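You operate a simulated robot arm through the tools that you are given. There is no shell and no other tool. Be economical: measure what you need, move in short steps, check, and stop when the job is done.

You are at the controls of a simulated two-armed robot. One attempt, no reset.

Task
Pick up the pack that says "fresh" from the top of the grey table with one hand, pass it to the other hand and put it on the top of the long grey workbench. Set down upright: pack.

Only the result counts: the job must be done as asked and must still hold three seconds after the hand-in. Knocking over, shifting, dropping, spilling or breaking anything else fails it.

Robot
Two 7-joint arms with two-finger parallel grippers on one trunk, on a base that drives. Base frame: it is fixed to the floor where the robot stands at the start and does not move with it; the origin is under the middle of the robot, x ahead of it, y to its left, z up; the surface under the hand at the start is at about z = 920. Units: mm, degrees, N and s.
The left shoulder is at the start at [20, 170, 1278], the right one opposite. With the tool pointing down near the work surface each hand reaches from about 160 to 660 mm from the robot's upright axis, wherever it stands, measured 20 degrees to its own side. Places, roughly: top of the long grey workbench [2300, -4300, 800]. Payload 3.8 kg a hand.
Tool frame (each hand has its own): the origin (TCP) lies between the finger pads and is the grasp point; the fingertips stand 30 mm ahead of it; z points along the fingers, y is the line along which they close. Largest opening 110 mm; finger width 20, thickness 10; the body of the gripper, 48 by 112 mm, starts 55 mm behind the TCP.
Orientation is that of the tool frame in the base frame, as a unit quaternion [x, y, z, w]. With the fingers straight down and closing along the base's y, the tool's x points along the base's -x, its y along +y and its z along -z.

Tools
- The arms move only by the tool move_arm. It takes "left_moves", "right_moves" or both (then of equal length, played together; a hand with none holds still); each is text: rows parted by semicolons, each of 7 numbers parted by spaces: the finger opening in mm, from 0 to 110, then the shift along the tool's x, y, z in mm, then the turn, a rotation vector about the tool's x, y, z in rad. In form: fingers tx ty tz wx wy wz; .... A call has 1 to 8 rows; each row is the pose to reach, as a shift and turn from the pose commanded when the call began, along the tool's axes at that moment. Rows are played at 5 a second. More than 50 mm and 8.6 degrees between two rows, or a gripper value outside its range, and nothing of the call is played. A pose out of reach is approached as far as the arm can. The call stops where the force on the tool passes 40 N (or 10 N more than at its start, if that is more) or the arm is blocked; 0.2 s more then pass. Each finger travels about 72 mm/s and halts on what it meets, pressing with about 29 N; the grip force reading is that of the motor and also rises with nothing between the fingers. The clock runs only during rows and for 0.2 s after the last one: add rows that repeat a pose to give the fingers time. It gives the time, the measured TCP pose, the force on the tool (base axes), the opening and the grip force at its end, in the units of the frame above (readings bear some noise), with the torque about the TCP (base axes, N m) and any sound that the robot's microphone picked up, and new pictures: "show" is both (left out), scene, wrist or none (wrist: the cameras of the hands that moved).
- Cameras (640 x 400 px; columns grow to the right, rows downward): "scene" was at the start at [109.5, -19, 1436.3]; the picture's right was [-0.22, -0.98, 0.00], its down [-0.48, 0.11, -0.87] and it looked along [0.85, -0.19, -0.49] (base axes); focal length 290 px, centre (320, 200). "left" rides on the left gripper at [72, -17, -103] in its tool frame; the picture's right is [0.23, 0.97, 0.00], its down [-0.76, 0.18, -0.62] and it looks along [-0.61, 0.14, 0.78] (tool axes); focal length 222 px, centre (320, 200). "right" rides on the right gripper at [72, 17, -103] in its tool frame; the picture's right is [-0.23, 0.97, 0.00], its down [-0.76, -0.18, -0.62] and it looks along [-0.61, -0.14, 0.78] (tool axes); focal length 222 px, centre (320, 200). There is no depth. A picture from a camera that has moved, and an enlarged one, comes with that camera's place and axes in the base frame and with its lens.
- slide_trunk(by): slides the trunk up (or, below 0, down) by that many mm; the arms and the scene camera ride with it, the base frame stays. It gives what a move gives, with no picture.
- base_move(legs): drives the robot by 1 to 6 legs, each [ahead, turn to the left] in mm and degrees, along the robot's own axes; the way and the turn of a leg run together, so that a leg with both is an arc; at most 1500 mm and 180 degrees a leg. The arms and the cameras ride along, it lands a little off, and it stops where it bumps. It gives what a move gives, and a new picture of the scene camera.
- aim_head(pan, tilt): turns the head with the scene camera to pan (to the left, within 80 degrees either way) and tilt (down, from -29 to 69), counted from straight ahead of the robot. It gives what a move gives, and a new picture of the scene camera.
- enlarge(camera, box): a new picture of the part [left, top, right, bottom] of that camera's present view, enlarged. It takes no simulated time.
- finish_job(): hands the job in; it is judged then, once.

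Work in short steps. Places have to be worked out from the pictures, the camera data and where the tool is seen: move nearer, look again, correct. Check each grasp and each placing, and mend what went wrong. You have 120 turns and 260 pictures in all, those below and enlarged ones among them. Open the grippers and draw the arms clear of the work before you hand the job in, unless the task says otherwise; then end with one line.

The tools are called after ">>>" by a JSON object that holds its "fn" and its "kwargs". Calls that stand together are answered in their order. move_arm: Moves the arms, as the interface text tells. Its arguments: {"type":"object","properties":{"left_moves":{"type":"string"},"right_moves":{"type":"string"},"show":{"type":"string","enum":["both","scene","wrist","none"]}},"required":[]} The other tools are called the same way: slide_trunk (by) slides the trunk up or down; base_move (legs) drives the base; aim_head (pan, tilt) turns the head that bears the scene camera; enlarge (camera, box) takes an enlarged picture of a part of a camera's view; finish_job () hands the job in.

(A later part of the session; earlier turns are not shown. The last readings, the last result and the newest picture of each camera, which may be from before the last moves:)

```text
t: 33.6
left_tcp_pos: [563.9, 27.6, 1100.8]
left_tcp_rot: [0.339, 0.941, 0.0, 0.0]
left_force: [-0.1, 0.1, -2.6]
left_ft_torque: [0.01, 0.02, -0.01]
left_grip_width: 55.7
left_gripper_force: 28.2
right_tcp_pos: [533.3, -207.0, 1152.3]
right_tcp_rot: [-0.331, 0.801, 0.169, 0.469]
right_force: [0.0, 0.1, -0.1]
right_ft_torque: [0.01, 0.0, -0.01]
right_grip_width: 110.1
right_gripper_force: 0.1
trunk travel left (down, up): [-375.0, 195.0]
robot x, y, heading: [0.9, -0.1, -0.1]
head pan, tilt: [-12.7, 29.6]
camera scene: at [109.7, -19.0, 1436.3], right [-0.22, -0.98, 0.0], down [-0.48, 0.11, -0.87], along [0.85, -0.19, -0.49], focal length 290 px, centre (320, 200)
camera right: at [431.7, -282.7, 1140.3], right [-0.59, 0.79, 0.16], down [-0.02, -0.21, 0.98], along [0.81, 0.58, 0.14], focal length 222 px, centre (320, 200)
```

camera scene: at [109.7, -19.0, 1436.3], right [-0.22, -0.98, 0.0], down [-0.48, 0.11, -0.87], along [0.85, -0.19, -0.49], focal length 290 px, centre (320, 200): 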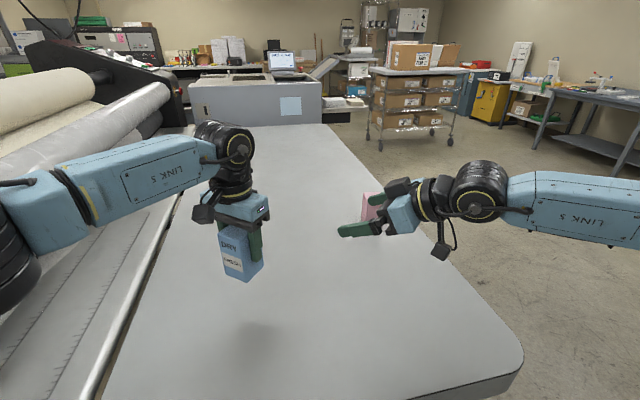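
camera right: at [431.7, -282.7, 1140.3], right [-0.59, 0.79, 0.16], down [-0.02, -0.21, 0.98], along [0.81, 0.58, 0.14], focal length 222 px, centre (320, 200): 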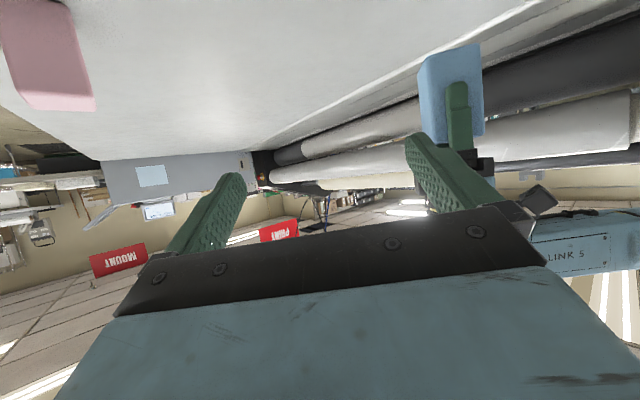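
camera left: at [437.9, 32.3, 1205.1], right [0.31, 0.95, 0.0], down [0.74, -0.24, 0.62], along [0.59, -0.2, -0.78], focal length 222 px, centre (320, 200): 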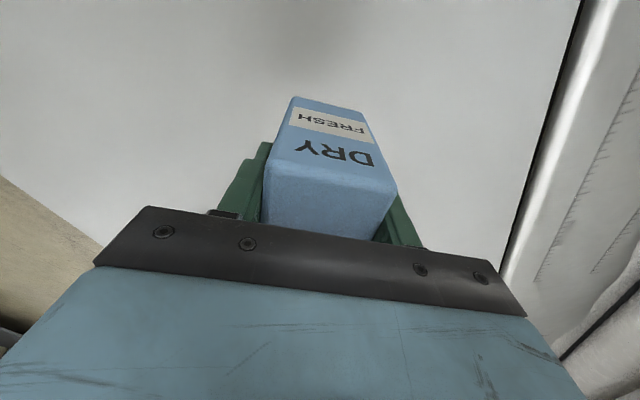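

The left arm is at its limit at (564, 28) with the closing line turned about 40°. So I bring the right hand to a 50° heading, 130 mm back from the pack on that line.

>>> {"fn": "move_arm", "kwargs": {"right_moves": "110 -5 33 13 -0.031 0 -0.018; 110 -11 67 26 -0.062 0 -0.036; 110 -16 101 40 -0.094 0 -0.055; 110 -22 135 53 -0.125 0 -0.073; 110 -22 135 53 -0.125 0 -0.073"}}

```text
t: 34.8
left_tcp_pos: [563.6, 28.6, 1100.2]
left_tcp_rot: [0.34, 0.941, 0.0, -0.001]
left_force: [0.3, 0.4, -2.1]
left_ft_torque: [0.0, 0.03, -0.04]
left_grip_width: 55.7
left_gripper_force: 29.0
right_tcp_pos: [484.6, -71.9, 1142.3]
right_tcp_rot: [-0.388, 0.777, 0.202, 0.453]
right_force: [-0.1, 0.0, 0.3]
right_ft_torque: [0.02, 0.01, 0.02]
right_grip_width: 110.0
right_gripper_force: 0.1
trunk travel left (down, up): [-375.0, 195.0]
robot x, y, heading: [-0.4, -2.8, -0.3]
head pan, tilt: [-12.7, 29.6]
camera scene: at [109.5, -19.6, 1436.3], right [-0.22, -0.98, 0.0], down [-0.48, 0.11, -0.87], along [0.85, -0.19, -0.49], focal length 290 px, centre (320, 200)
camera right: at [393.8, -160.6, 1130.1], right [-0.7, 0.7, 0.16], down [0.02, -0.2, 0.98], along [0.71, 0.69, 0.13], focal length 222 px, centre (320, 200)
```

scene: 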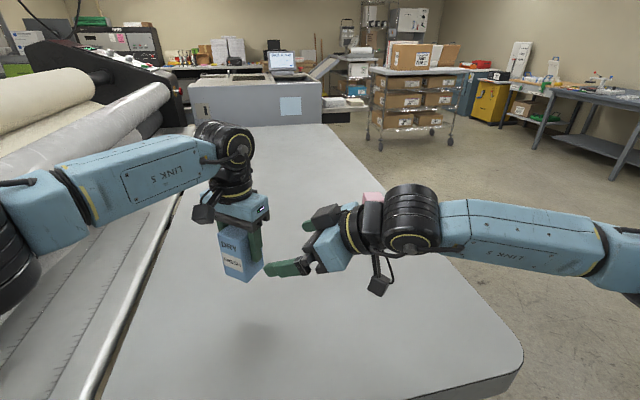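
right: 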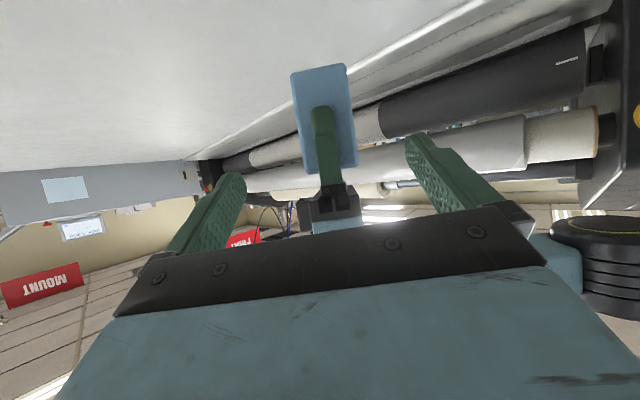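

The right hand is lined up: the pack appears centred between its fingers, bottom at z about 1035. The way in is straight along the fingers by 132 mm; I advance 85 first and check.

>>> {"fn": "move_arm", "kwargs": {"right_moves": "110 0 1 20 0 0 0.044; 110 -1 2 45 0 0 0.044; 110 -2 2 65 0 0 0.044; 110 -2 2 85 0 0 0.044; 110 -2 2 85 0 0 0.044"}}

```text
t: 36.0
left_tcp_pos: [563.3, 29.0, 1100.1]
left_tcp_rot: [0.339, 0.941, 0.0, 0.0]
left_force: [-0.2, 0.1, -1.7]
left_ft_torque: [0.03, -0.02, -0.04]
left_grip_width: 56.0
left_gripper_force: 29.0
right_tcp_pos: [531.0, -13.4, 1097.6]
right_tcp_rot: [-0.371, 0.786, 0.211, 0.448]
right_force: [-0.8, 0.5, -1.3]
right_ft_torque: [0.01, 0.0, 0.04]
right_grip_width: 110.1
right_gripper_force: 0.1
trunk travel left (down, up): [-375.0, 195.0]
robot x, y, heading: [-1.0, 3.5, 0.1]
head pan, tilt: [-12.7, 29.6]
camera scene: at [109.4, -19.3, 1436.3], right [-0.22, -0.98, 0.0], down [-0.48, 0.11, -0.87], along [0.85, -0.19, -0.49], focal length 290 px, centre (320, 200)
camera right: at [437.2, -100.7, 1088.0], right [-0.68, 0.71, 0.2], down [0.04, -0.23, 0.97], along [0.73, 0.67, 0.13], focal length 222 px, centre (320, 200)
```

scene: 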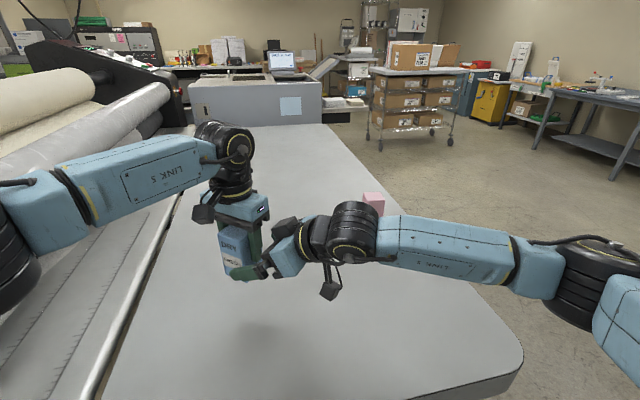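
right: 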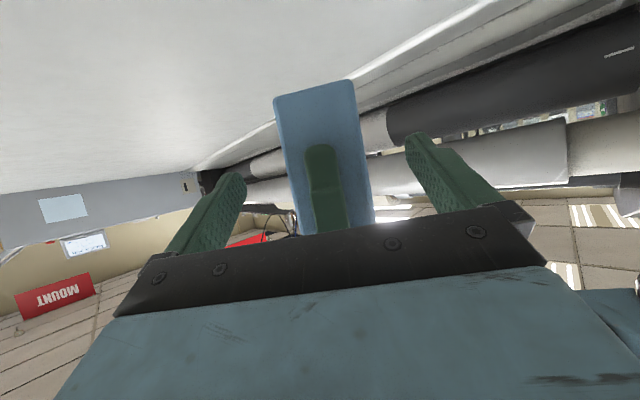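

The approach is clean and level, and the lateral error is about 2 mm. I go the remaining 46 mm, still open.

>>> {"fn": "move_arm", "kwargs": {"right_moves": "110 -1 1 12 0 0 0; 110 -2 2 24 0 0 0; 110 -3 2 36 0 0 0; 110 -3 2 46 0 0 0; 110 -3 2 46 0 0 0"}}

```text
t: 37.2
left_tcp_pos: [564.7, 32.0, 1099.5]
left_tcp_rot: [0.337, 0.942, 0.002, -0.001]
left_force: [14.2, 14.8, -7.2]
left_ft_torque: [-0.53, 0.51, 0.1]
left_grip_width: 55.9
left_gripper_force: 28.8
right_tcp_pos: [554.1, 21.1, 1077.4]
right_tcp_rot: [-0.372, 0.785, 0.212, 0.448]
right_force: [-14.6, -13.4, 5.6]
right_ft_torque: [0.83, -0.93, -0.09]
right_grip_width: 110.0
right_gripper_force: 0.0
trunk travel left (down, up): [-375.0, 195.0]
robot x, y, heading: [-0.4, -5.9, 0.1]
head pan, tilt: [-12.7, 29.6]
camera scene: at [109.6, -19.2, 1436.3], right [-0.22, -0.98, 0.0], down [-0.48, 0.11, -0.87], along [0.85, -0.19, -0.49], focal length 290 px, centre (320, 200)
camera right: at [461.7, -66.2, 1068.4], right [-0.68, 0.71, 0.19], down [0.04, -0.23, 0.97], along [0.73, 0.67, 0.13], focal length 222 px, centre (320, 200)
```

scene: 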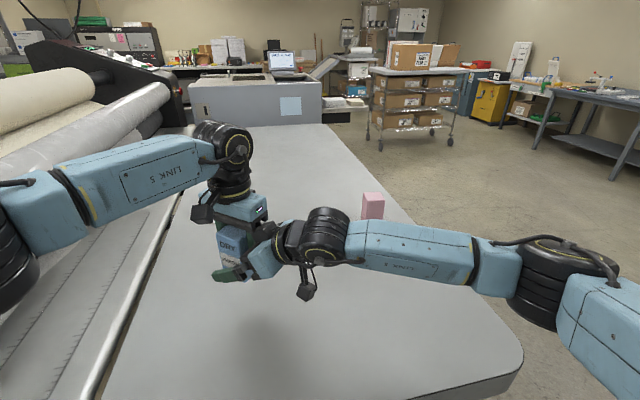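
right: 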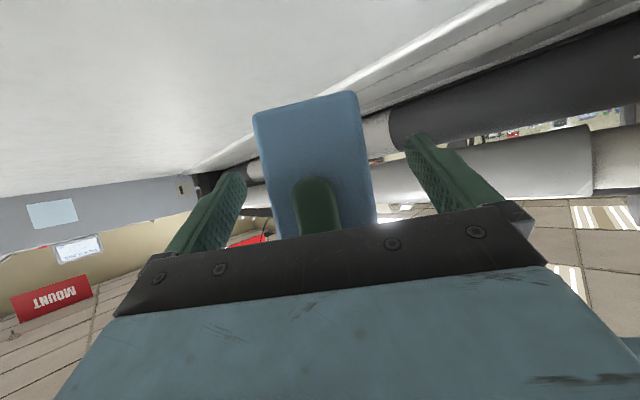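

The palms touch lightly: about 20 N of contact on the left finger. I back off 6 mm to relieve it, check, then close.

>>> {"fn": "move_arm", "kwargs": {"right_moves": "110 0 0 -3 0 0 0; 110 0 0 -7 0 0 0; 110 0 0 -7 0 0 0"}}

```text
t: 38.0
left_tcp_pos: [562.8, 27.6, 1100.3]
left_tcp_rot: [0.34, 0.94, -0.001, 0.0]
left_force: [-0.9, 0.6, -0.5]
left_ft_torque: [-0.09, 0.01, 0.01]
left_grip_width: 56.1
left_gripper_force: 29.7
right_tcp_pos: [550.2, 17.0, 1079.7]
right_tcp_rot: [-0.372, 0.785, 0.212, 0.448]
right_force: [0.0, -0.1, -1.2]
right_ft_torque: [0.04, 0.0, -0.01]
right_grip_width: 110.1
right_gripper_force: 0.1
trunk travel left (down, up): [-375.0, 195.0]
robot x, y, heading: [-1.6, 2.8, -0.0]
head pan, tilt: [-12.7, 29.6]
camera scene: at [109.7, -18.9, 1436.3], right [-0.22, -0.98, 0.0], down [-0.48, 0.11, -0.87], along [0.85, -0.19, -0.49], focal length 290 px, centre (320, 200)
camera right: at [457.4, -70.3, 1070.5], right [-0.68, 0.71, 0.2], down [0.04, -0.23, 0.97], along [0.73, 0.67, 0.12], focal length 222 px, centre (320, 200)
```

scene: 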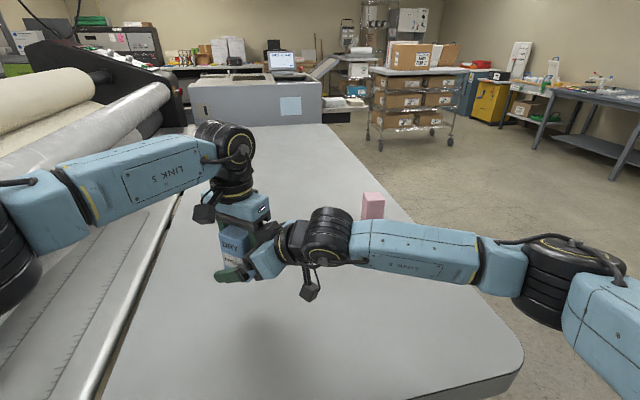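
right: 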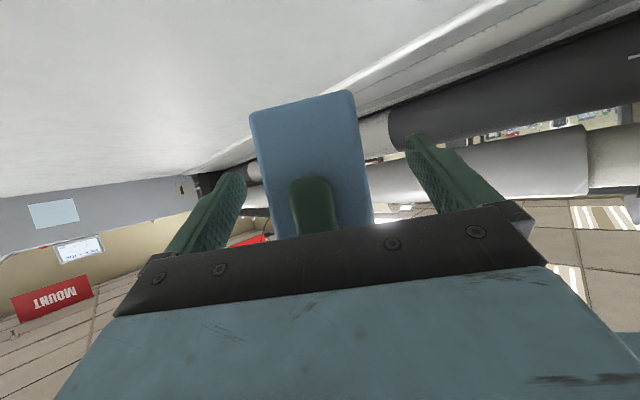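

Contact is gone and both hands are well placed. I close the right fingers on the pack.

>>> {"fn": "move_arm", "kwargs": {"right_moves": "85 0 0 0 0 0 0; 70 0 0 0 0 0 0; 62 0 0 0 0 0 0; 40 0 0 0 0 0 0; 0 0 0 0 0 0 0; 0 0 0 0 0 0 0; 0 0 0 0 0 0 0"}}

```text
t: 39.6
left_tcp_pos: [563.6, 28.9, 1100.0]
left_tcp_rot: [0.34, 0.941, -0.001, -0.001]
left_force: [-3.7, -0.9, -1.9]
left_ft_torque: [0.18, 0.11, 0.2]
left_grip_width: 55.8
left_gripper_force: 28.8
right_tcp_pos: [550.0, 16.9, 1079.3]
right_tcp_rot: [-0.37, 0.786, 0.21, 0.449]
right_force: [2.9, 0.8, -0.3]
right_ft_torque: [-0.19, -0.05, -0.22]
right_grip_width: 55.6
right_gripper_force: 28.6
trunk travel left (down, up): [-375.0, 195.0]
robot x, y, heading: [1.9, -0.8, -0.4]
head pan, tilt: [-12.7, 29.6]
camera scene: at [109.7, -19.0, 1436.3], right [-0.22, -0.98, 0.0], down [-0.48, 0.11, -0.87], along [0.85, -0.19, -0.49], focal length 290 px, centre (320, 200)
camera right: at [457.8, -70.8, 1070.8], right [-0.68, 0.71, 0.2], down [0.04, -0.23, 0.97], along [0.73, 0.67, 0.12], focal length 222 px, centre (320, 200)
```

scene: 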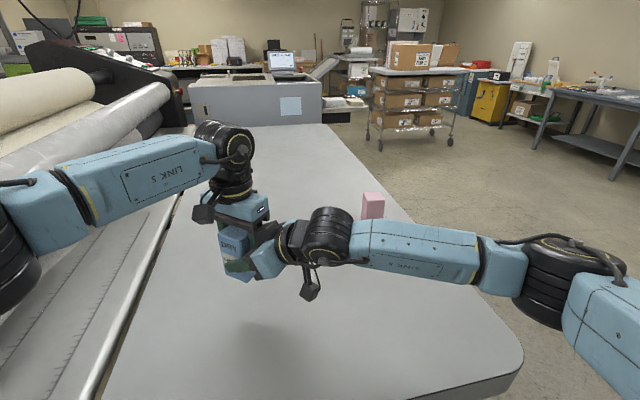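
right: 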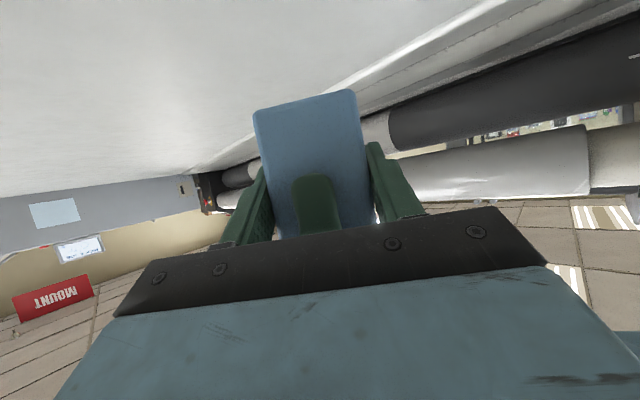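

Both hands now hold the pack at 55.7 mm. I open the left fingers slightly, to 61, so they don't hit the right palm, and see how the load transfers.

>>> {"fn": "move_arm", "kwargs": {"left_moves": "58 0 0 0 0 0 0; 61 0 0 0 0 0 0; 61 0 0 0 0 0 0; 61 0 0 0 0 0 0", "show": "none"}}

```text
t: 40.6
left_tcp_pos: [563.8, 29.2, 1100.4]
left_tcp_rot: [0.338, 0.941, 0.0, 0.0]
left_force: [-0.6, 1.1, 0.4]
left_ft_torque: [0.01, 0.01, 0.04]
left_grip_width: 60.8
left_gripper_force: 0.0
right_tcp_pos: [550.9, 16.8, 1080.0]
right_tcp_rot: [-0.37, 0.786, 0.211, 0.448]
right_force: [-0.4, -0.2, 0.1]
right_ft_torque: [-0.04, 0.03, -0.01]
right_grip_width: 55.9
right_gripper_force: 28.9
trunk travel left (down, up): [-375.0, 195.0]
robot x, y, heading: [-1.1, -1.4, -0.2]
head pan, tilt: [-12.7, 29.6]
```

The left hand has let go with no residual force. I raise it straight up in small steps.

>>> {"fn": "move_arm", "kwargs": {"left_moves": "61 0 0 -5 0 0 0; 61 0 0 -12 0 0 0; 61 0 0 -22 0 0 0; 61 0 0 -35 0 0 0; 61 0 0 -50 0 0 0; 61 0 0 -70 0 0 0; 61 0 0 -90 0 0 0; 61 0 0 -90 0 0 0"}}

>>> {"fn": "enlarge", "kwargs": {"camera": "right", "box": [200, 50, 440, 250]}}

```text
t: 42.4
left_tcp_pos: [562.2, 27.8, 1183.7]
left_tcp_rot: [0.339, 0.941, 0.0, 0.0]
left_force: [-0.2, -0.3, -0.1]
left_ft_torque: [-0.04, -0.01, 0.0]
left_grip_width: 61.2
left_gripper_force: 0.1
left hand out of reach, approached as far as the arm can: row 7, 8
right_tcp_pos: [550.4, 18.1, 1080.2]
right_tcp_rot: [-0.371, 0.785, 0.212, 0.448]
right_force: [1.2, 1.0, 1.1]
right_ft_torque: [-0.03, -0.03, -0.01]
right_grip_width: 55.7
right_gripper_force: 29.2
trunk travel left (down, up): [-375.0, 195.0]
robot x, y, heading: [0.6, -1.3, -0.2]
head pan, tilt: [-12.7, 29.6]
camera scene: at [109.6, -19.0, 1436.3], right [-0.22, -0.98, 0.0], down [-0.48, 0.11, -0.87], along [0.85, -0.19, -0.49], focal length 290 px, centre (320, 200)
camera left: at [494.7, 60.9, 1286.7], right [0.45, 0.9, 0.0], down [0.7, -0.35, 0.62], along [0.56, -0.28, -0.78], focal length 222 px, centre (320, 200)
```

scene: 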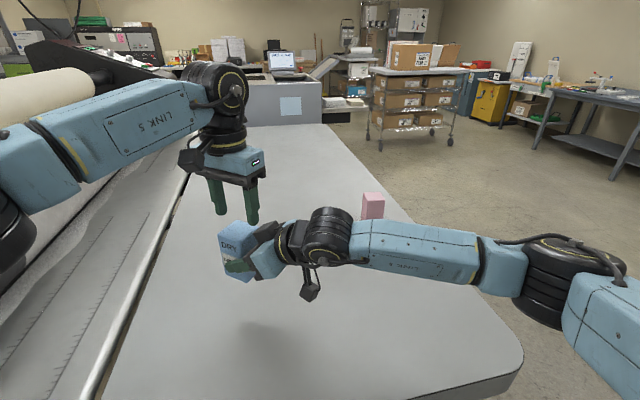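
left: 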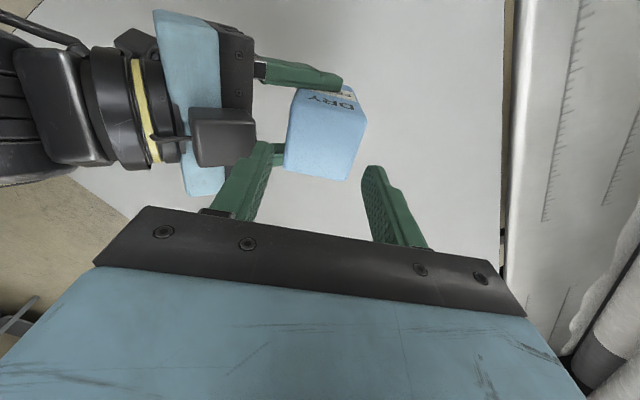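

```text
2.00 times, centred on (320, 150) of right
camera zoom: at [457.5, -70.7, 1070.6], right [-0.68, 0.71, 0.2], down [0.04, -0.23, 0.97], along [0.73, 0.67, 0.12], focal length 444 px, centre (320, 300)
```

zoom: 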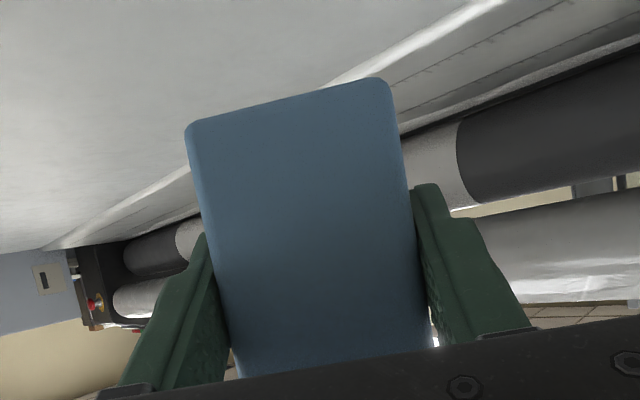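

The handover worked: the right hand alone holds the pack, which looks level to within 1°. I clear the left hand to the left and look right for the route to the workbench.

>>> {"fn": "move_arm", "kwargs": {"left_moves": "61 32 7 0 0 0 0; 61 64 14 0 0 0 0; 61 96 21 0 0 0 0; 61 128 28 0 0 0 0; 61 160 36 0 0 0 0; 61 160 36 0 0 0 0", "show": "none"}}

>>> {"fn": "aim_head", "kwargs": {"pan": -70, "tilt": 15}}

>>> {"fn": "aim_head", "kwargs": {"pan": -30, "tilt": 15}}

```text
t: 43.8
left_tcp_pos: [461.7, 156.1, 1182.9]
left_tcp_rot: [0.34, 0.94, 0.0, 0.0]
left_force: [-0.5, -0.2, 0.6]
left_ft_torque: [0.04, 0.02, -0.01]
left_grip_width: 61.0
left_gripper_force: 0.2
right_tcp_pos: [550.6, 15.4, 1079.5]
right_tcp_rot: [-0.37, 0.785, 0.211, 0.448]
right_force: [-0.2, 0.4, -0.6]
right_ft_torque: [-0.01, 0.0, 0.01]
right_grip_width: 55.8
right_gripper_force: 28.3
trunk travel left (down, up): [-375.0, 195.0]
robot x, y, heading: [-1.5, -0.7, -0.2]
head pan, tilt: [-12.7, 29.6]
```

```text
t: 45.1
left_tcp_pos: [462.1, 156.1, 1183.1]
left_tcp_rot: [0.34, 0.94, 0.001, 0.001]
left_force: [0.3, 0.3, 0.1]
left_ft_torque: [0.02, -0.02, -0.01]
left_grip_width: 60.8
left_gripper_force: 0.1
right_tcp_pos: [549.7, 16.3, 1080.8]
right_tcp_rot: [-0.371, 0.785, 0.212, 0.448]
right_force: [0.4, 0.2, -0.2]
right_ft_torque: [-0.06, 0.04, 0.02]
right_grip_width: 55.7
right_gripper_force: 29.3
trunk travel left (down, up): [-375.0, 195.0]
robot x, y, heading: [1.7, -0.1, -0.1]
head pan, tilt: [-70.0, 15.0]
camera scene: at [53.3, -86.9, 1459.8], right [-0.94, -0.34, 0.0], down [-0.09, 0.24, -0.97], along [0.33, -0.91, -0.26], focal length 290 px, centre (320, 200)
```

scene: 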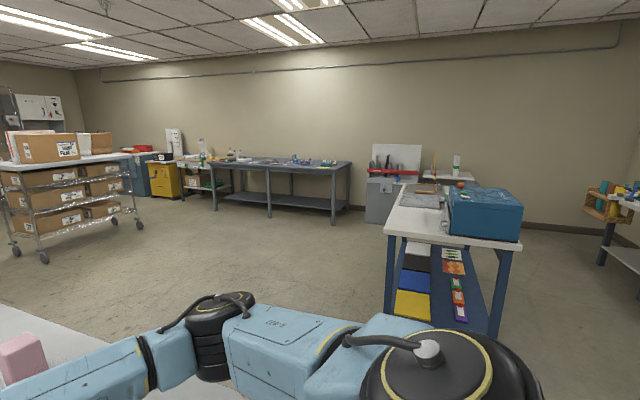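

```text
t: 46.1
left_tcp_pos: [462.6, 157.4, 1182.7]
left_tcp_rot: [0.34, 0.94, 0.001, 0.0]
left_force: [0.1, -0.4, 0.1]
left_ft_torque: [0.0, -0.03, -0.01]
left_grip_width: 61.0
left_gripper_force: 0.1
right_tcp_pos: [551.0, 16.7, 1079.3]
right_tcp_rot: [-0.371, 0.785, 0.212, 0.448]
right_force: [-0.2, -0.1, -0.6]
right_ft_torque: [-0.03, 0.03, 0.01]
right_grip_width: 55.8
right_gripper_force: 28.4
trunk travel left (down, up): [-375.0, 195.0]
robot x, y, heading: [-2.4, 0.1, -0.0]
head pan, tilt: [-30.0, 15.0]
camera scene: at [102.2, -45.9, 1459.9], right [-0.5, -0.87, 0.0], down [-0.22, 0.13, -0.97], along [0.84, -0.48, -0.26], focal length 290 px, centre (320, 200)
```

scene: 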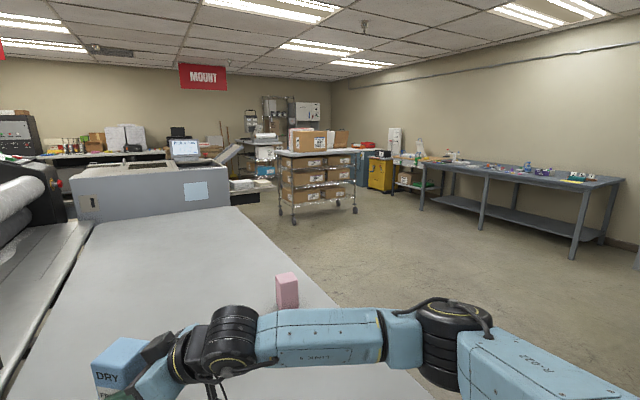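

The long grey workbench stands along the right wall, front edge near y = -3930, x about 1264 to 3376. I go around the table, first backing off gently and then turning right, and check the grip on the way.

>>> {"fn": "base_move", "kwargs": {"legs": [[-200, 0]]}}

>>> {"fn": "base_move", "kwargs": {"legs": [[0, -45]]}}

```text
t: 47.7
left_tcp_pos: [262.2, 156.3, 1182.3]
left_tcp_rot: [0.339, 0.941, 0.0, 0.0]
left_force: [-0.3, -0.9, -1.1]
left_ft_torque: [0.0, -0.05, -0.03]
left_grip_width: 61.0
left_gripper_force: 0.1
right_tcp_pos: [351.5, 18.2, 1079.5]
right_tcp_rot: [-0.371, 0.785, 0.211, 0.448]
right_force: [-0.3, 0.3, -0.4]
right_ft_torque: [-0.02, 0.02, -0.03]
right_grip_width: 56.0
right_gripper_force: 28.9
trunk travel left (down, up): [-375.0, 195.0]
robot x, y, heading: [-198.8, 0.7, -0.1]
head pan, tilt: [-30.0, 15.0]
camera scene: at [-97.2, -45.8, 1459.9], right [-0.5, -0.87, 0.0], down [-0.22, 0.13, -0.97], along [0.84, -0.48, -0.26], focal length 290 px, centre (320, 200)
```

scene: 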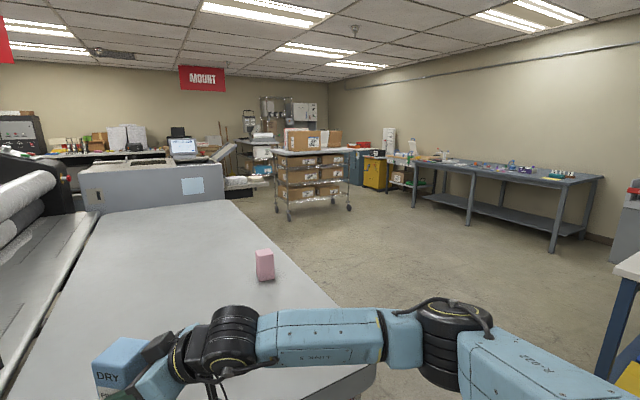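

```text
t: 50.2
left_tcp_pos: [238.7, -215.5, 1182.2]
left_tcp_rot: [0.673, 0.739, 0.001, 0.0]
left_force: [-0.1, 0.6, 0.5]
left_ft_torque: [0.0, -0.02, -0.01]
left_grip_width: 61.1
left_gripper_force: 0.0
right_tcp_pos: [201.3, -376.7, 1079.8]
right_tcp_rot: [-0.042, 0.868, 0.024, 0.495]
right_force: [0.0, -0.4, -0.1]
right_ft_torque: [0.0, 0.04, 0.02]
right_grip_width: 55.8
right_gripper_force: 28.9
trunk travel left (down, up): [-375.0, 195.0]
robot x, y, heading: [-195.4, -0.6, -45.0]
head pan, tilt: [-30.0, 15.0]
camera scene: at [-159.4, -104.7, 1459.8], right [-0.97, -0.26, 0.0], down [-0.07, 0.25, -0.97], along [0.25, -0.93, -0.26], focal length 290 px, centre (320, 200)
```

scene: 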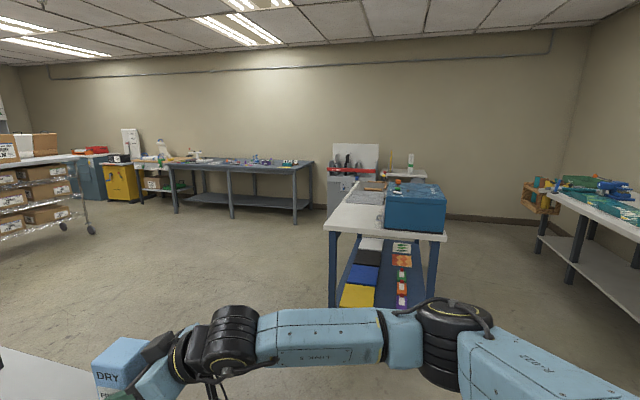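

The grip holds through driving. I continue: turn to -90°, ahead 950, then turn left to -30° and ahead 1500, passing between the grey table and the blue cart.

>>> {"fn": "base_move", "kwargs": {"legs": [[0, -45], [950, 0], [0, 60]]}}

>>> {"fn": "base_move", "kwargs": {"legs": [[1500, 0], [0, -35]]}}

```text
t: 59.8
left_tcp_pos: [277.8, -1055.0, 1181.9]
left_tcp_rot: [0.577, 0.817, -0.001, 0.0]
left_force: [-0.3, 0.2, -0.6]
left_ft_torque: [0.03, -0.02, 0.01]
left_grip_width: 61.1
left_gripper_force: 0.0
right_tcp_pos: [282.6, -1220.9, 1079.3]
right_tcp_rot: [-0.148, 0.856, 0.084, 0.488]
right_force: [0.0, -0.1, 0.9]
right_ft_torque: [-0.05, 0.07, 0.01]
right_grip_width: 55.8
right_gripper_force: 28.8
trunk travel left (down, up): [-375.0, 195.0]
robot x, y, heading: [-196.7, -953.0, -30.6]
head pan, tilt: [-30.0, 15.0]
camera scene: at [-133.7, -1043.7, 1459.9], right [-0.87, -0.49, 0.0], down [-0.13, 0.23, -0.97], along [0.47, -0.84, -0.26], focal length 290 px, centre (320, 200)
```

scene: 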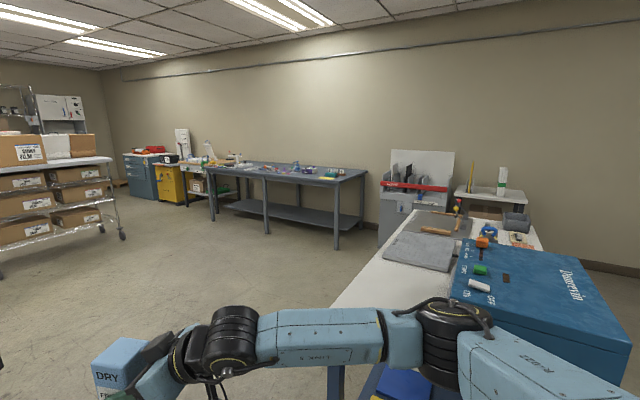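

```text
t: 69.0
left_tcp_pos: [1448.4, -2055.6, 1182.7]
left_tcp_rot: [0.79, 0.613, 0.0, 0.001]
left_force: [-0.4, 0.0, 0.5]
left_ft_torque: [0.0, -0.02, 0.0]
left_grip_width: 61.1
left_gripper_force: 0.0
right_tcp_pos: [1360.1, -2196.7, 1080.4]
right_tcp_rot: [0.107, 0.862, -0.061, 0.492]
right_force: [0.3, -1.2, -0.1]
right_ft_torque: [0.02, 0.06, -0.03]
right_grip_width: 56.0
right_gripper_force: 29.3
trunk travel left (down, up): [-375.0, 195.0]
robot x, y, heading: [1108.6, -1703.8, -65.0]
head pan, tilt: [-30.0, 15.0]
camera scene: at [1111.7, -1817.1, 1459.8], right [-1.0, 0.08, 0.0], down [0.02, 0.26, -0.97], along [-0.08, -0.96, -0.26], focal length 290 px, centre (320, 200)
```

scene: 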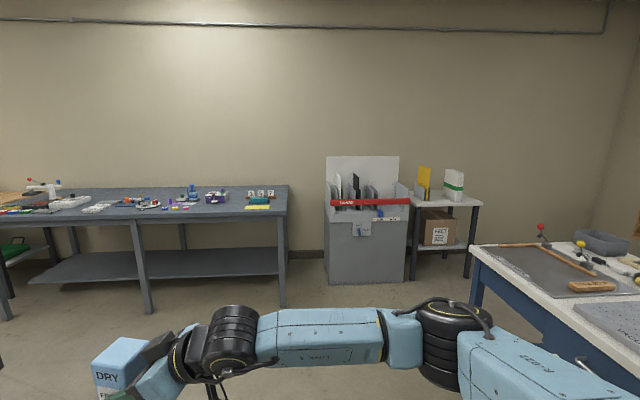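

The bench is ahead to the left, with items spread along it. I aim the head ahead to find a clear strip.

>>> {"fn": "aim_head", "kwargs": {"pan": 5, "tilt": 20}}

>>> {"fn": "enlarge", "kwargs": {"camera": "scene", "box": [200, 120, 520, 320]}}

```text
t: 70.0
left_tcp_pos: [1449.4, -2057.8, 1183.5]
left_tcp_rot: [0.79, 0.613, 0.0, -0.001]
left_force: [-0.6, 0.7, 0.6]
left_ft_torque: [0.02, 0.03, 0.01]
left_grip_width: 61.0
left_gripper_force: 0.1
right_tcp_pos: [1360.9, -2197.4, 1080.1]
right_tcp_rot: [0.108, 0.862, -0.063, 0.492]
right_force: [0.4, -0.3, 0.1]
right_ft_torque: [0.01, 0.03, 0.0]
right_grip_width: 55.7
right_gripper_force: 28.7
trunk travel left (down, up): [-375.0, 195.0]
robot x, y, heading: [1108.9, -1708.5, -64.9]
head pan, tilt: [5.0, 20.0]
camera scene: at [1166.7, -1804.3, 1451.7], right [-0.86, -0.5, 0.0], down [-0.17, 0.3, -0.94], along [0.47, -0.81, -0.34], focal length 290 px, centre (320, 200)
```

scene: 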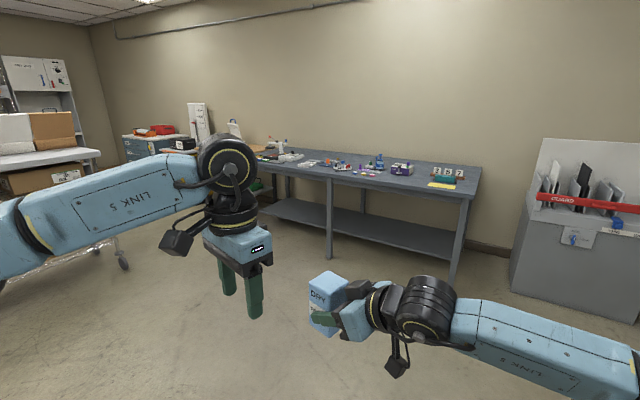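

```text
2.00 times, centred on (360, 220) of scene
camera zoom: at [1166.7, -1804.3, 1451.7], right [-0.86, -0.5, 0.0], down [-0.17, 0.3, -0.94], along [0.47, -0.81, -0.34], focal length 579 px, centre (240, 160)
```

zoom: 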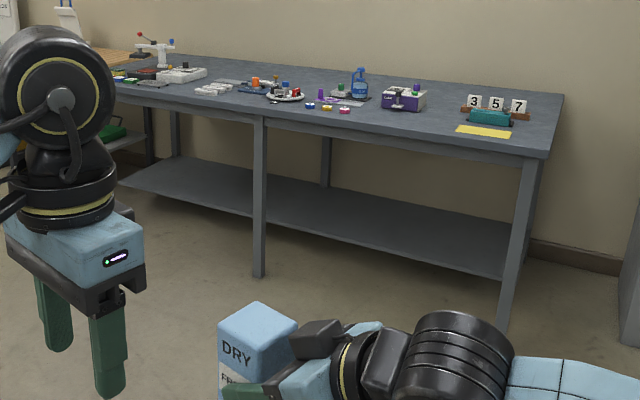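

There is a clear patch on the front part of the bench around (1720, -4000), between the purple box and the yellow sheet; the front edge is near y = -3889. I drive most of the way and re-measure.

>>> {"fn": "base_move", "kwargs": {"legs": [[0, -6.4], [1300, 0], [0, -18.6]]}}

>>> {"fn": "aim_head", "kwargs": {"pan": 0, "tilt": 35}}

```text
t: 78.1
left_tcp_pos: [1659.0, -3404.9, 1183.0]
left_tcp_rot: [0.91, 0.415, 0.0, 0.0]
left_force: [0.6, -0.3, -0.2]
left_ft_torque: [0.02, -0.01, -0.03]
left_grip_width: 61.3
left_gripper_force: 0.0
right_tcp_pos: [1517.2, -3490.5, 1079.3]
right_tcp_rot: [0.302, 0.815, -0.173, 0.464]
right_force: [0.1, 0.1, 0.2]
right_ft_torque: [0.02, -0.01, 0.04]
right_grip_width: 55.7
right_gripper_force: 29.9
trunk travel left (down, up): [-375.0, 195.0]
robot x, y, heading: [1510.8, -2939.9, -91.3]
head pan, tilt: [5.0, 20.0]
camera scene: at [1517.0, -3052.9, 1451.7], right [-1.0, -0.07, 0.0], down [-0.02, 0.34, -0.94], along [0.06, -0.94, -0.34], focal length 290 px, centre (320, 200)
```

scene: 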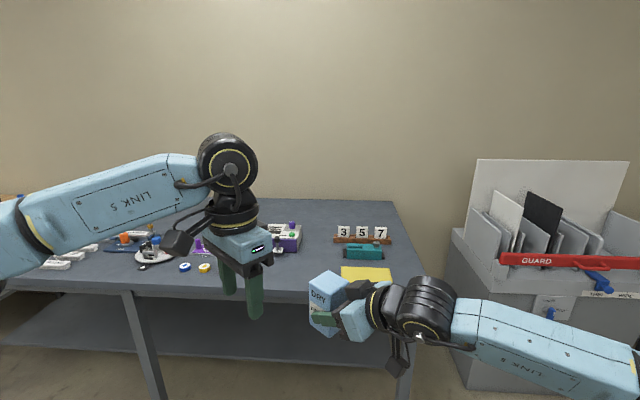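

```text
t: 78.9
left_tcp_pos: [1658.8, -3404.7, 1182.9]
left_tcp_rot: [0.909, 0.416, 0.0, -0.001]
left_force: [0.4, -0.5, 0.4]
left_ft_torque: [-0.01, 0.03, 0.0]
left_grip_width: 61.1
left_gripper_force: 0.1
right_tcp_pos: [1516.4, -3490.9, 1081.0]
right_tcp_rot: [0.303, 0.814, -0.173, 0.464]
right_force: [0.1, 0.6, -0.1]
right_ft_torque: [0.04, 0.0, -0.02]
right_grip_width: 55.7
right_gripper_force: 29.1
trunk travel left (down, up): [-375.0, 195.0]
robot x, y, heading: [1512.6, -2937.4, -91.3]
head pan, tilt: [0.0, 35.0]
camera scene: at [1509.8, -3047.9, 1427.9], right [-1.0, 0.02, 0.0], down [0.01, 0.57, -0.82], along [-0.02, -0.82, -0.57], focal length 290 px, centre (320, 200)
```

scene: 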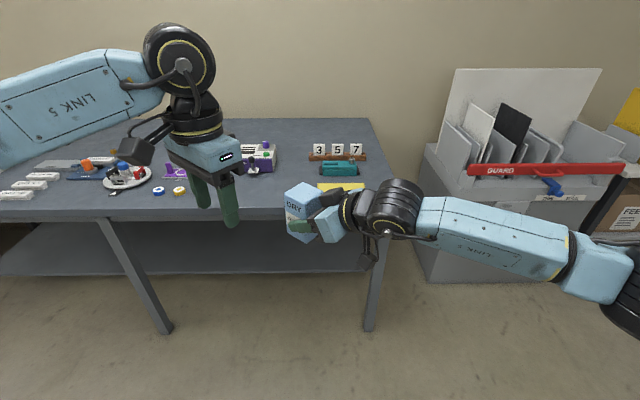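

Measured again, the edge is at y = -3889, the sheet's left edge near x = 1498 and the purple box right edge near x = 1680, beyond y = -4145. I aim for the pack at (1610, -3995), so I drive to about (1581, -3431).

>>> {"fn": "base_move", "kwargs": {"legs": [[0, 9.3], [498, 0], [0, -8]]}}

>>> {"fn": "aim_head", "kwargs": {"pan": 0, "tilt": 50}}

```text
t: 83.1
left_tcp_pos: [1733.9, -3895.8, 1183.6]
left_tcp_rot: [0.906, 0.424, 0.0, -0.002]
left_force: [-0.4, 0.3, 0.7]
left_ft_torque: [0.0, -0.01, 0.0]
left_grip_width: 61.1
left_gripper_force: 0.0
right_tcp_pos: [1593.6, -3983.9, 1079.3]
right_tcp_rot: [0.295, 0.817, -0.169, 0.466]
right_force: [-0.6, 0.1, -0.3]
right_ft_torque: [-0.01, 0.06, 0.01]
right_grip_width: 56.0
right_gripper_force: 29.5
trunk travel left (down, up): [-375.0, 195.0]
robot x, y, heading: [1581.5, -3433.7, -90.1]
head pan, tilt: [0.0, 35.0]
camera scene: at [1578.9, -3541.5, 1427.8], right [-1.0, 0.0, 0.0], down [0.0, 0.57, -0.82], along [0.0, -0.82, -0.57], focal length 290 px, centre (320, 200)
```

scene: 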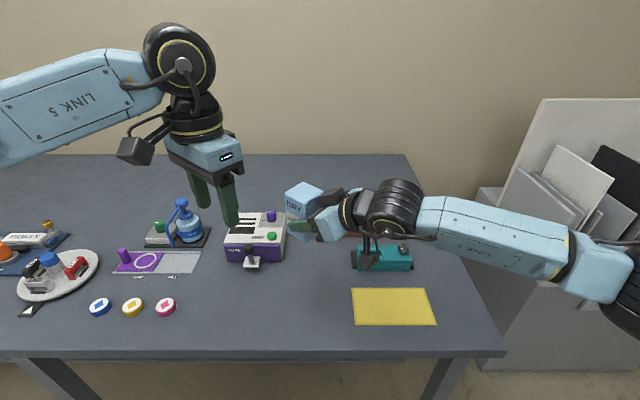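

```text
t: 83.8
left_tcp_pos: [1734.3, -3896.0, 1182.8]
left_tcp_rot: [0.906, 0.423, -0.001, -0.001]
left_force: [-0.3, 0.0, 0.3]
left_ft_torque: [0.01, 0.0, 0.0]
left_grip_width: 61.3
left_gripper_force: 0.0
right_tcp_pos: [1593.8, -3983.3, 1078.9]
right_tcp_rot: [0.295, 0.817, -0.169, 0.465]
right_force: [-0.3, 0.7, -0.4]
right_ft_torque: [0.02, 0.05, 0.0]
right_grip_width: 55.8
right_gripper_force: 29.1
trunk travel left (down, up): [-375.0, 195.0]
robot x, y, heading: [1577.9, -3437.2, -90.0]
head pan, tilt: [0.0, 50.0]
camera scene: at [1579.8, -3530.3, 1406.2], right [-1.0, 0.0, 0.0], down [0.0, 0.77, -0.64], along [0.0, -0.64, -0.77], focal length 290 px, centre (320, 200)
```

scene: 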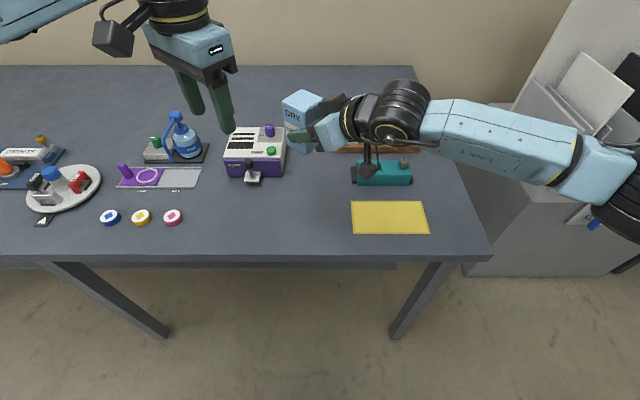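

The pack is over the clear patch, about 125 mm inside the edge, with nothing below the hand. I lower the trunk by 205 mm and check the clearance.

>>> {"fn": "slide_trunk", "kwargs": {"by": -120}}

>>> {"fn": "slide_trunk", "kwargs": {"by": -85}}

>>> {"fn": "aim_head", "kwargs": {"pan": -10, "tilt": 45}}

>>> {"fn": "enlarge", "kwargs": {"camera": "right", "box": [0, 0, 640, 400]}}

```text
t: 85.3
left_tcp_pos: [1733.7, -3896.7, 1061.9]
left_tcp_rot: [0.906, 0.423, 0.0, -0.001]
left_force: [0.0, -0.6, -0.2]
left_ft_torque: [-0.01, 0.02, 0.0]
left_grip_width: 61.5
left_gripper_force: 0.0
right_tcp_pos: [1593.4, -3983.0, 960.1]
right_tcp_rot: [0.295, 0.817, -0.17, 0.465]
right_force: [-0.4, -0.3, -0.3]
right_ft_torque: [0.0, 0.04, -0.03]
right_grip_width: 55.5
right_gripper_force: 28.8
trunk travel left (down, up): [-255.0, 315.0]
robot x, y, heading: [1579.0, -3429.9, -90.3]
head pan, tilt: [0.0, 50.0]
```

```text
t: 86.6
left_tcp_pos: [1733.6, -3894.3, 978.8]
left_tcp_rot: [0.906, 0.423, 0.0, 0.0]
left_force: [0.4, 0.1, -0.7]
left_ft_torque: [-0.01, 0.03, -0.02]
left_grip_width: 61.2
left_gripper_force: 0.1
right_tcp_pos: [1594.3, -3984.1, 881.5]
right_tcp_rot: [0.292, 0.815, -0.171, 0.47]
right_force: [1.3, -4.8, 24.2]
right_ft_torque: [-0.21, -0.55, 0.01]
right_grip_width: 55.9
right_gripper_force: 28.7
trunk travel left (down, up): [-170.0, 400.0]
robot x, y, heading: [1579.5, -3432.4, -90.4]
head pan, tilt: [0.0, 50.0]
```

```text
t: 87.3
left_tcp_pos: [1735.1, -3894.1, 977.8]
left_tcp_rot: [0.906, 0.423, 0.0, 0.0]
left_force: [0.1, -0.4, 0.6]
left_ft_torque: [-0.03, 0.02, 0.01]
left_grip_width: 61.3
left_gripper_force: 0.0
right_tcp_pos: [1594.4, -3982.6, 880.2]
right_tcp_rot: [0.293, 0.815, -0.17, 0.47]
right_force: [4.0, -4.4, 25.0]
right_ft_torque: [-0.07, -0.27, 0.0]
right_grip_width: 55.7
right_gripper_force: 28.8
trunk travel left (down, up): [-170.0, 400.0]
robot x, y, heading: [1581.9, -3432.1, -90.0]
head pan, tilt: [-10.0, 45.0]
camera scene: at [1565.9, -3531.6, 1208.3], right [-0.98, 0.18, 0.0], down [0.13, 0.69, -0.71], along [-0.13, -0.7, -0.71], focal length 290 px, centre (320, 200)
```

scene: 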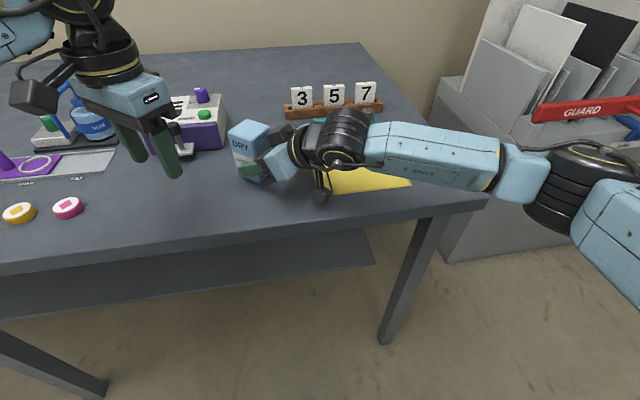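

```text
1.00 times, centred on (320, 200) of right (not enlarged: the box is as wide or as high as the picture)
camera zoom: at [1508.8, -3891.3, 869.5], right [0.71, 0.68, 0.19], down [-0.23, -0.03, 0.97], along [0.66, -0.74, 0.14], focal length 222 px, centre (320, 200)
```

zoom: 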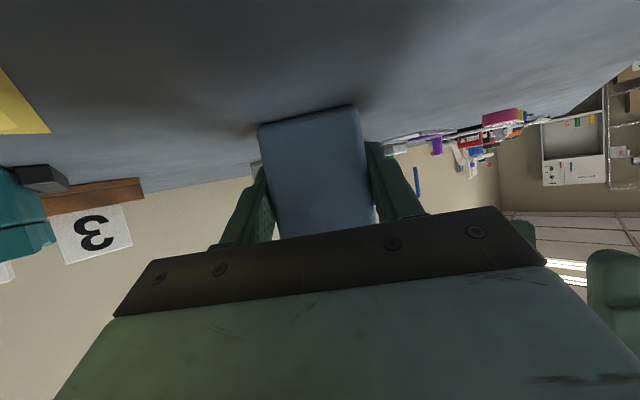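

A 25 N upward force shows the pack already touches the bench, which is a bit higher than stated. I raise the trunk 5 mm to relieve it and check the tilt.

>>> {"fn": "slide_trunk", "kwargs": {"by": 5}}

>>> {"fn": "enlarge", "kwargs": {"camera": "scene", "box": [190, 90, 350, 210]}}

>>> {"fn": "enlarge", "kwargs": {"camera": "right", "box": [200, 60, 440, 250]}}

```text
t: 87.8
left_tcp_pos: [1734.0, -3895.5, 982.4]
left_tcp_rot: [0.906, 0.423, -0.002, -0.001]
left_force: [0.7, -0.3, 0.1]
left_ft_torque: [-0.03, -0.05, -0.01]
left_grip_width: 61.1
left_gripper_force: 0.0
right_tcp_pos: [1594.7, -3983.0, 880.5]
right_tcp_rot: [0.294, 0.817, -0.169, 0.466]
right_force: [3.5, -2.1, 13.1]
right_ft_torque: [-0.56, -0.64, 0.03]
right_grip_width: 55.9
right_gripper_force: 28.6
trunk travel left (down, up): [-175.0, 395.0]
robot x, y, heading: [1581.9, -3435.4, -90.4]
head pan, tilt: [-10.0, 45.0]
```

```text
3.33 times, centred on (270, 150) of scene
camera zoom: at [1565.7, -3532.2, 1213.1], right [-0.98, 0.18, 0.0], down [0.13, 0.7, -0.71], along [-0.13, -0.7, -0.71], focal length 966 px, centre (487, 367)
```

zoom: 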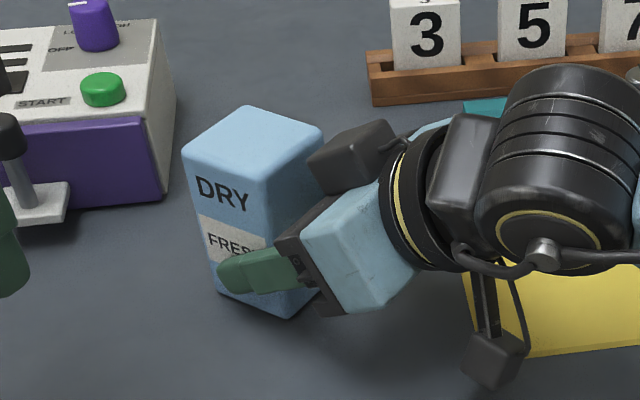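

```text
2.11 times, centred on (320, 155) of right
camera zoom: at [1507.8, -3890.4, 870.7], right [0.71, 0.67, 0.19], down [-0.23, -0.04, 0.97], along [0.66, -0.74, 0.13], focal length 468 px, centre (320, 295)
```

zoom: 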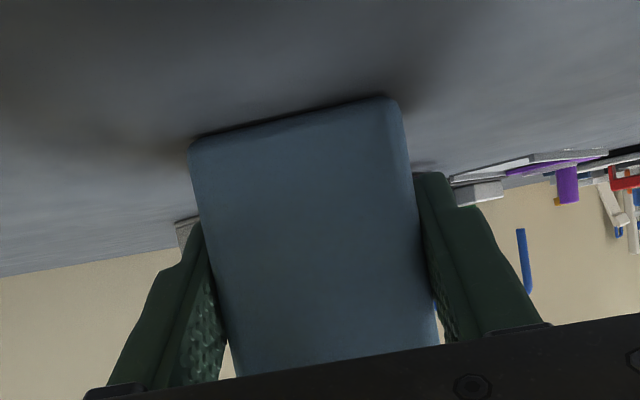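

The pack rests on the bench with 13 N left and looks upright. I raise 3 mm more to lighten the contact before release.

>>> {"fn": "slide_trunk", "kwargs": {"by": 3}}

>>> {"fn": "enlarge", "kwargs": {"camera": "right", "box": [200, 60, 440, 250]}}

```text
t: 88.3
left_tcp_pos: [1734.3, -3895.4, 985.0]
left_tcp_rot: [0.906, 0.424, 0.0, 0.0]
left_force: [0.3, -0.3, -0.3]
left_ft_torque: [0.0, 0.01, 0.0]
left_grip_width: 61.1
left_gripper_force: 0.0
right_tcp_pos: [1593.0, -3983.1, 880.5]
right_tcp_rot: [0.297, 0.818, -0.169, 0.463]
right_force: [2.0, 1.1, 3.4]
right_ft_torque: [-0.21, -0.1, 0.07]
right_grip_width: 55.8
right_gripper_force: 29.3
trunk travel left (down, up): [-178.0, 392.0]
robot x, y, heading: [1580.4, -3429.8, -90.5]
head pan, tilt: [-10.0, 45.0]
```

```text
2.11 times, centred on (320, 155) of right
camera zoom: at [1507.1, -3890.0, 871.8], right [0.71, 0.67, 0.19], down [-0.22, -0.04, 0.97], along [0.66, -0.74, 0.12], focal length 468 px, centre (320, 295)
```

zoom: 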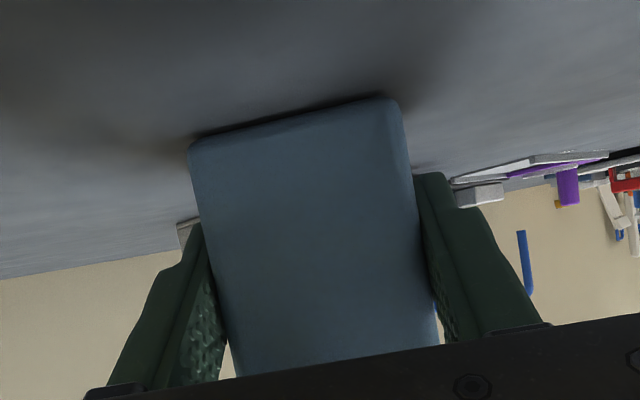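

Only 3.4 N of contact remains. I open the right fingers gradually.

>>> {"fn": "move_arm", "kwargs": {"right_moves": "58 0 0 0 0 0 0; 62 0 0 0 0 0 0; 70 0 0 0 0 0 0; 85 0 0 0 0 0 0; 100 0 0 0 0 0 0; 106 0 0 0 0 0 0"}}

```text
t: 89.7
left_tcp_pos: [1734.2, -3895.6, 985.0]
left_tcp_rot: [0.906, 0.423, -0.001, -0.001]
left_force: [-0.2, 0.1, 0.6]
left_ft_torque: [-0.01, -0.03, -0.02]
left_grip_width: 61.1
left_gripper_force: 0.0
right_tcp_pos: [1592.5, -3984.1, 883.5]
right_tcp_rot: [0.295, 0.817, -0.17, 0.466]
right_force: [-0.6, -0.4, -0.1]
right_ft_torque: [0.04, 0.04, -0.03]
right_grip_width: 106.2
right_gripper_force: 0.0
trunk travel left (down, up): [-178.0, 392.0]
robot x, y, heading: [1579.3, -3433.6, -90.1]
head pan, tilt: [-10.0, 45.0]
camera scene: at [1565.5, -3533.1, 1216.1], right [-0.98, 0.18, 0.0], down [0.13, 0.7, -0.71], along [-0.13, -0.7, -0.71], focal length 290 px, centre (320, 200)
camera right: at [1507.7, -3891.1, 873.5], right [0.71, 0.67, 0.19], down [-0.23, -0.04, 0.97], along [0.66, -0.74, 0.12], focal length 222 px, centre (320, 200)
```

scene: 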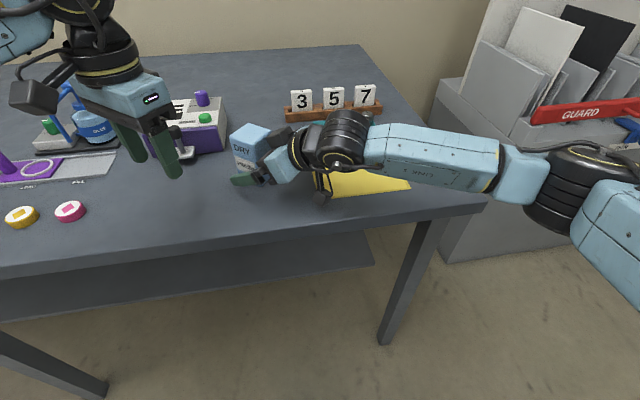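
right: 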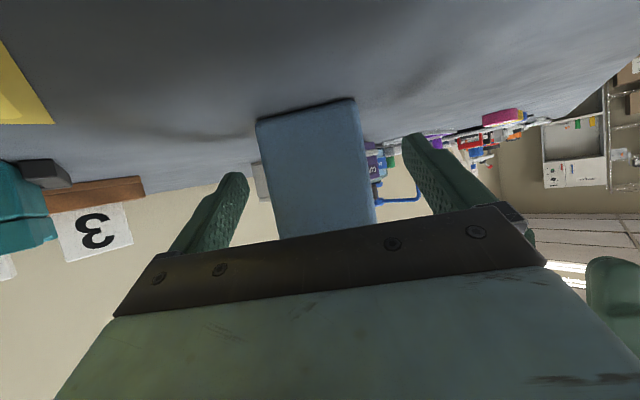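

The pack stands free between the open fingers. I withdraw straight back along the fingers by 110 mm.

>>> {"fn": "move_arm", "kwargs": {"right_moves": "106 0 0 -10 0 0 0; 106 0 0 -25 0 0 0; 106 0 0 -45 0 0 0; 106 0 0 -68 0 0 0; 106 0 0 -90 0 0 0; 106 0 0 -110 0 0 0; 106 0 0 -110 0 0 0"}}

>>> {"fn": "enlarge", "kwargs": {"camera": "scene", "box": [190, 90, 350, 210]}}

```text
t: 91.3
left_tcp_pos: [1734.0, -3895.2, 985.1]
left_tcp_rot: [0.906, 0.424, 0.0, -0.001]
left_force: [0.1, 0.3, 0.5]
left_ft_torque: [0.02, 0.0, 0.02]
left_grip_width: 61.4
left_gripper_force: 0.1
right_tcp_pos: [1520.4, -3923.6, 941.1]
right_tcp_rot: [0.295, 0.817, -0.169, 0.466]
right_force: [-0.2, -0.2, -1.1]
right_ft_torque: [-0.01, 0.0, 0.03]
right_grip_width: 106.1
right_gripper_force: 0.1
trunk travel left (down, up): [-178.0, 392.0]
robot x, y, heading: [1583.9, -3435.5, -90.5]
head pan, tilt: [-10.0, 45.0]
camera scene: at [1565.6, -3533.2, 1216.1], right [-0.98, 0.18, 0.0], down [0.13, 0.7, -0.71], along [-0.13, -0.7, -0.71], focal length 290 px, centre (320, 200)
camera right: at [1434.5, -3829.4, 931.1], right [0.71, 0.67, 0.19], down [-0.23, -0.04, 0.97], along [0.66, -0.74, 0.12], focal length 222 px, centre (320, 200)
```

scene: 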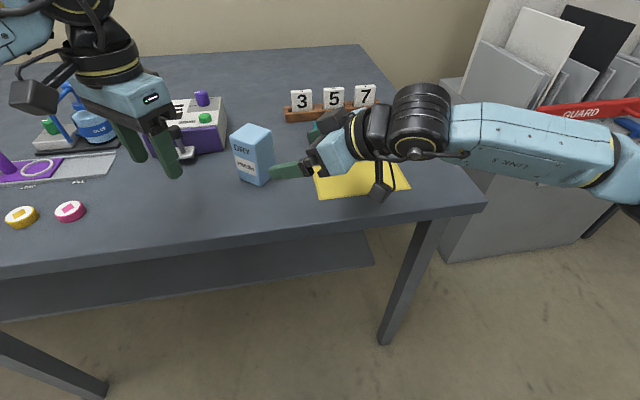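
right: 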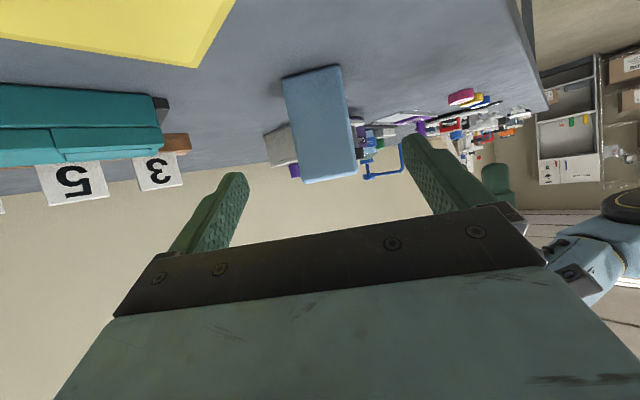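

```text
3.33 times, centred on (270, 150) of scene
camera zoom: at [1565.6, -3533.2, 1216.1], right [-0.98, 0.18, 0.0], down [0.13, 0.7, -0.71], along [-0.13, -0.7, -0.71], focal length 966 px, centre (487, 367)
```

zoom: 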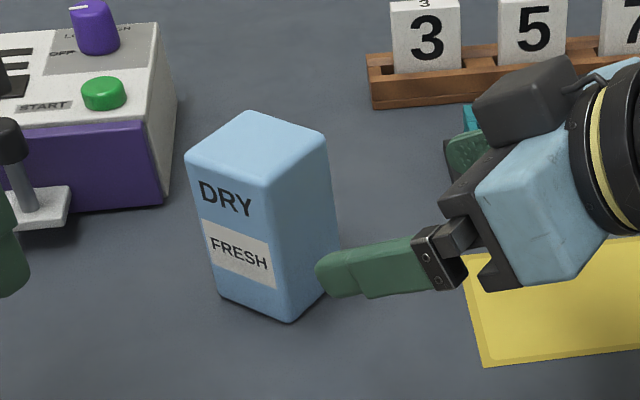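

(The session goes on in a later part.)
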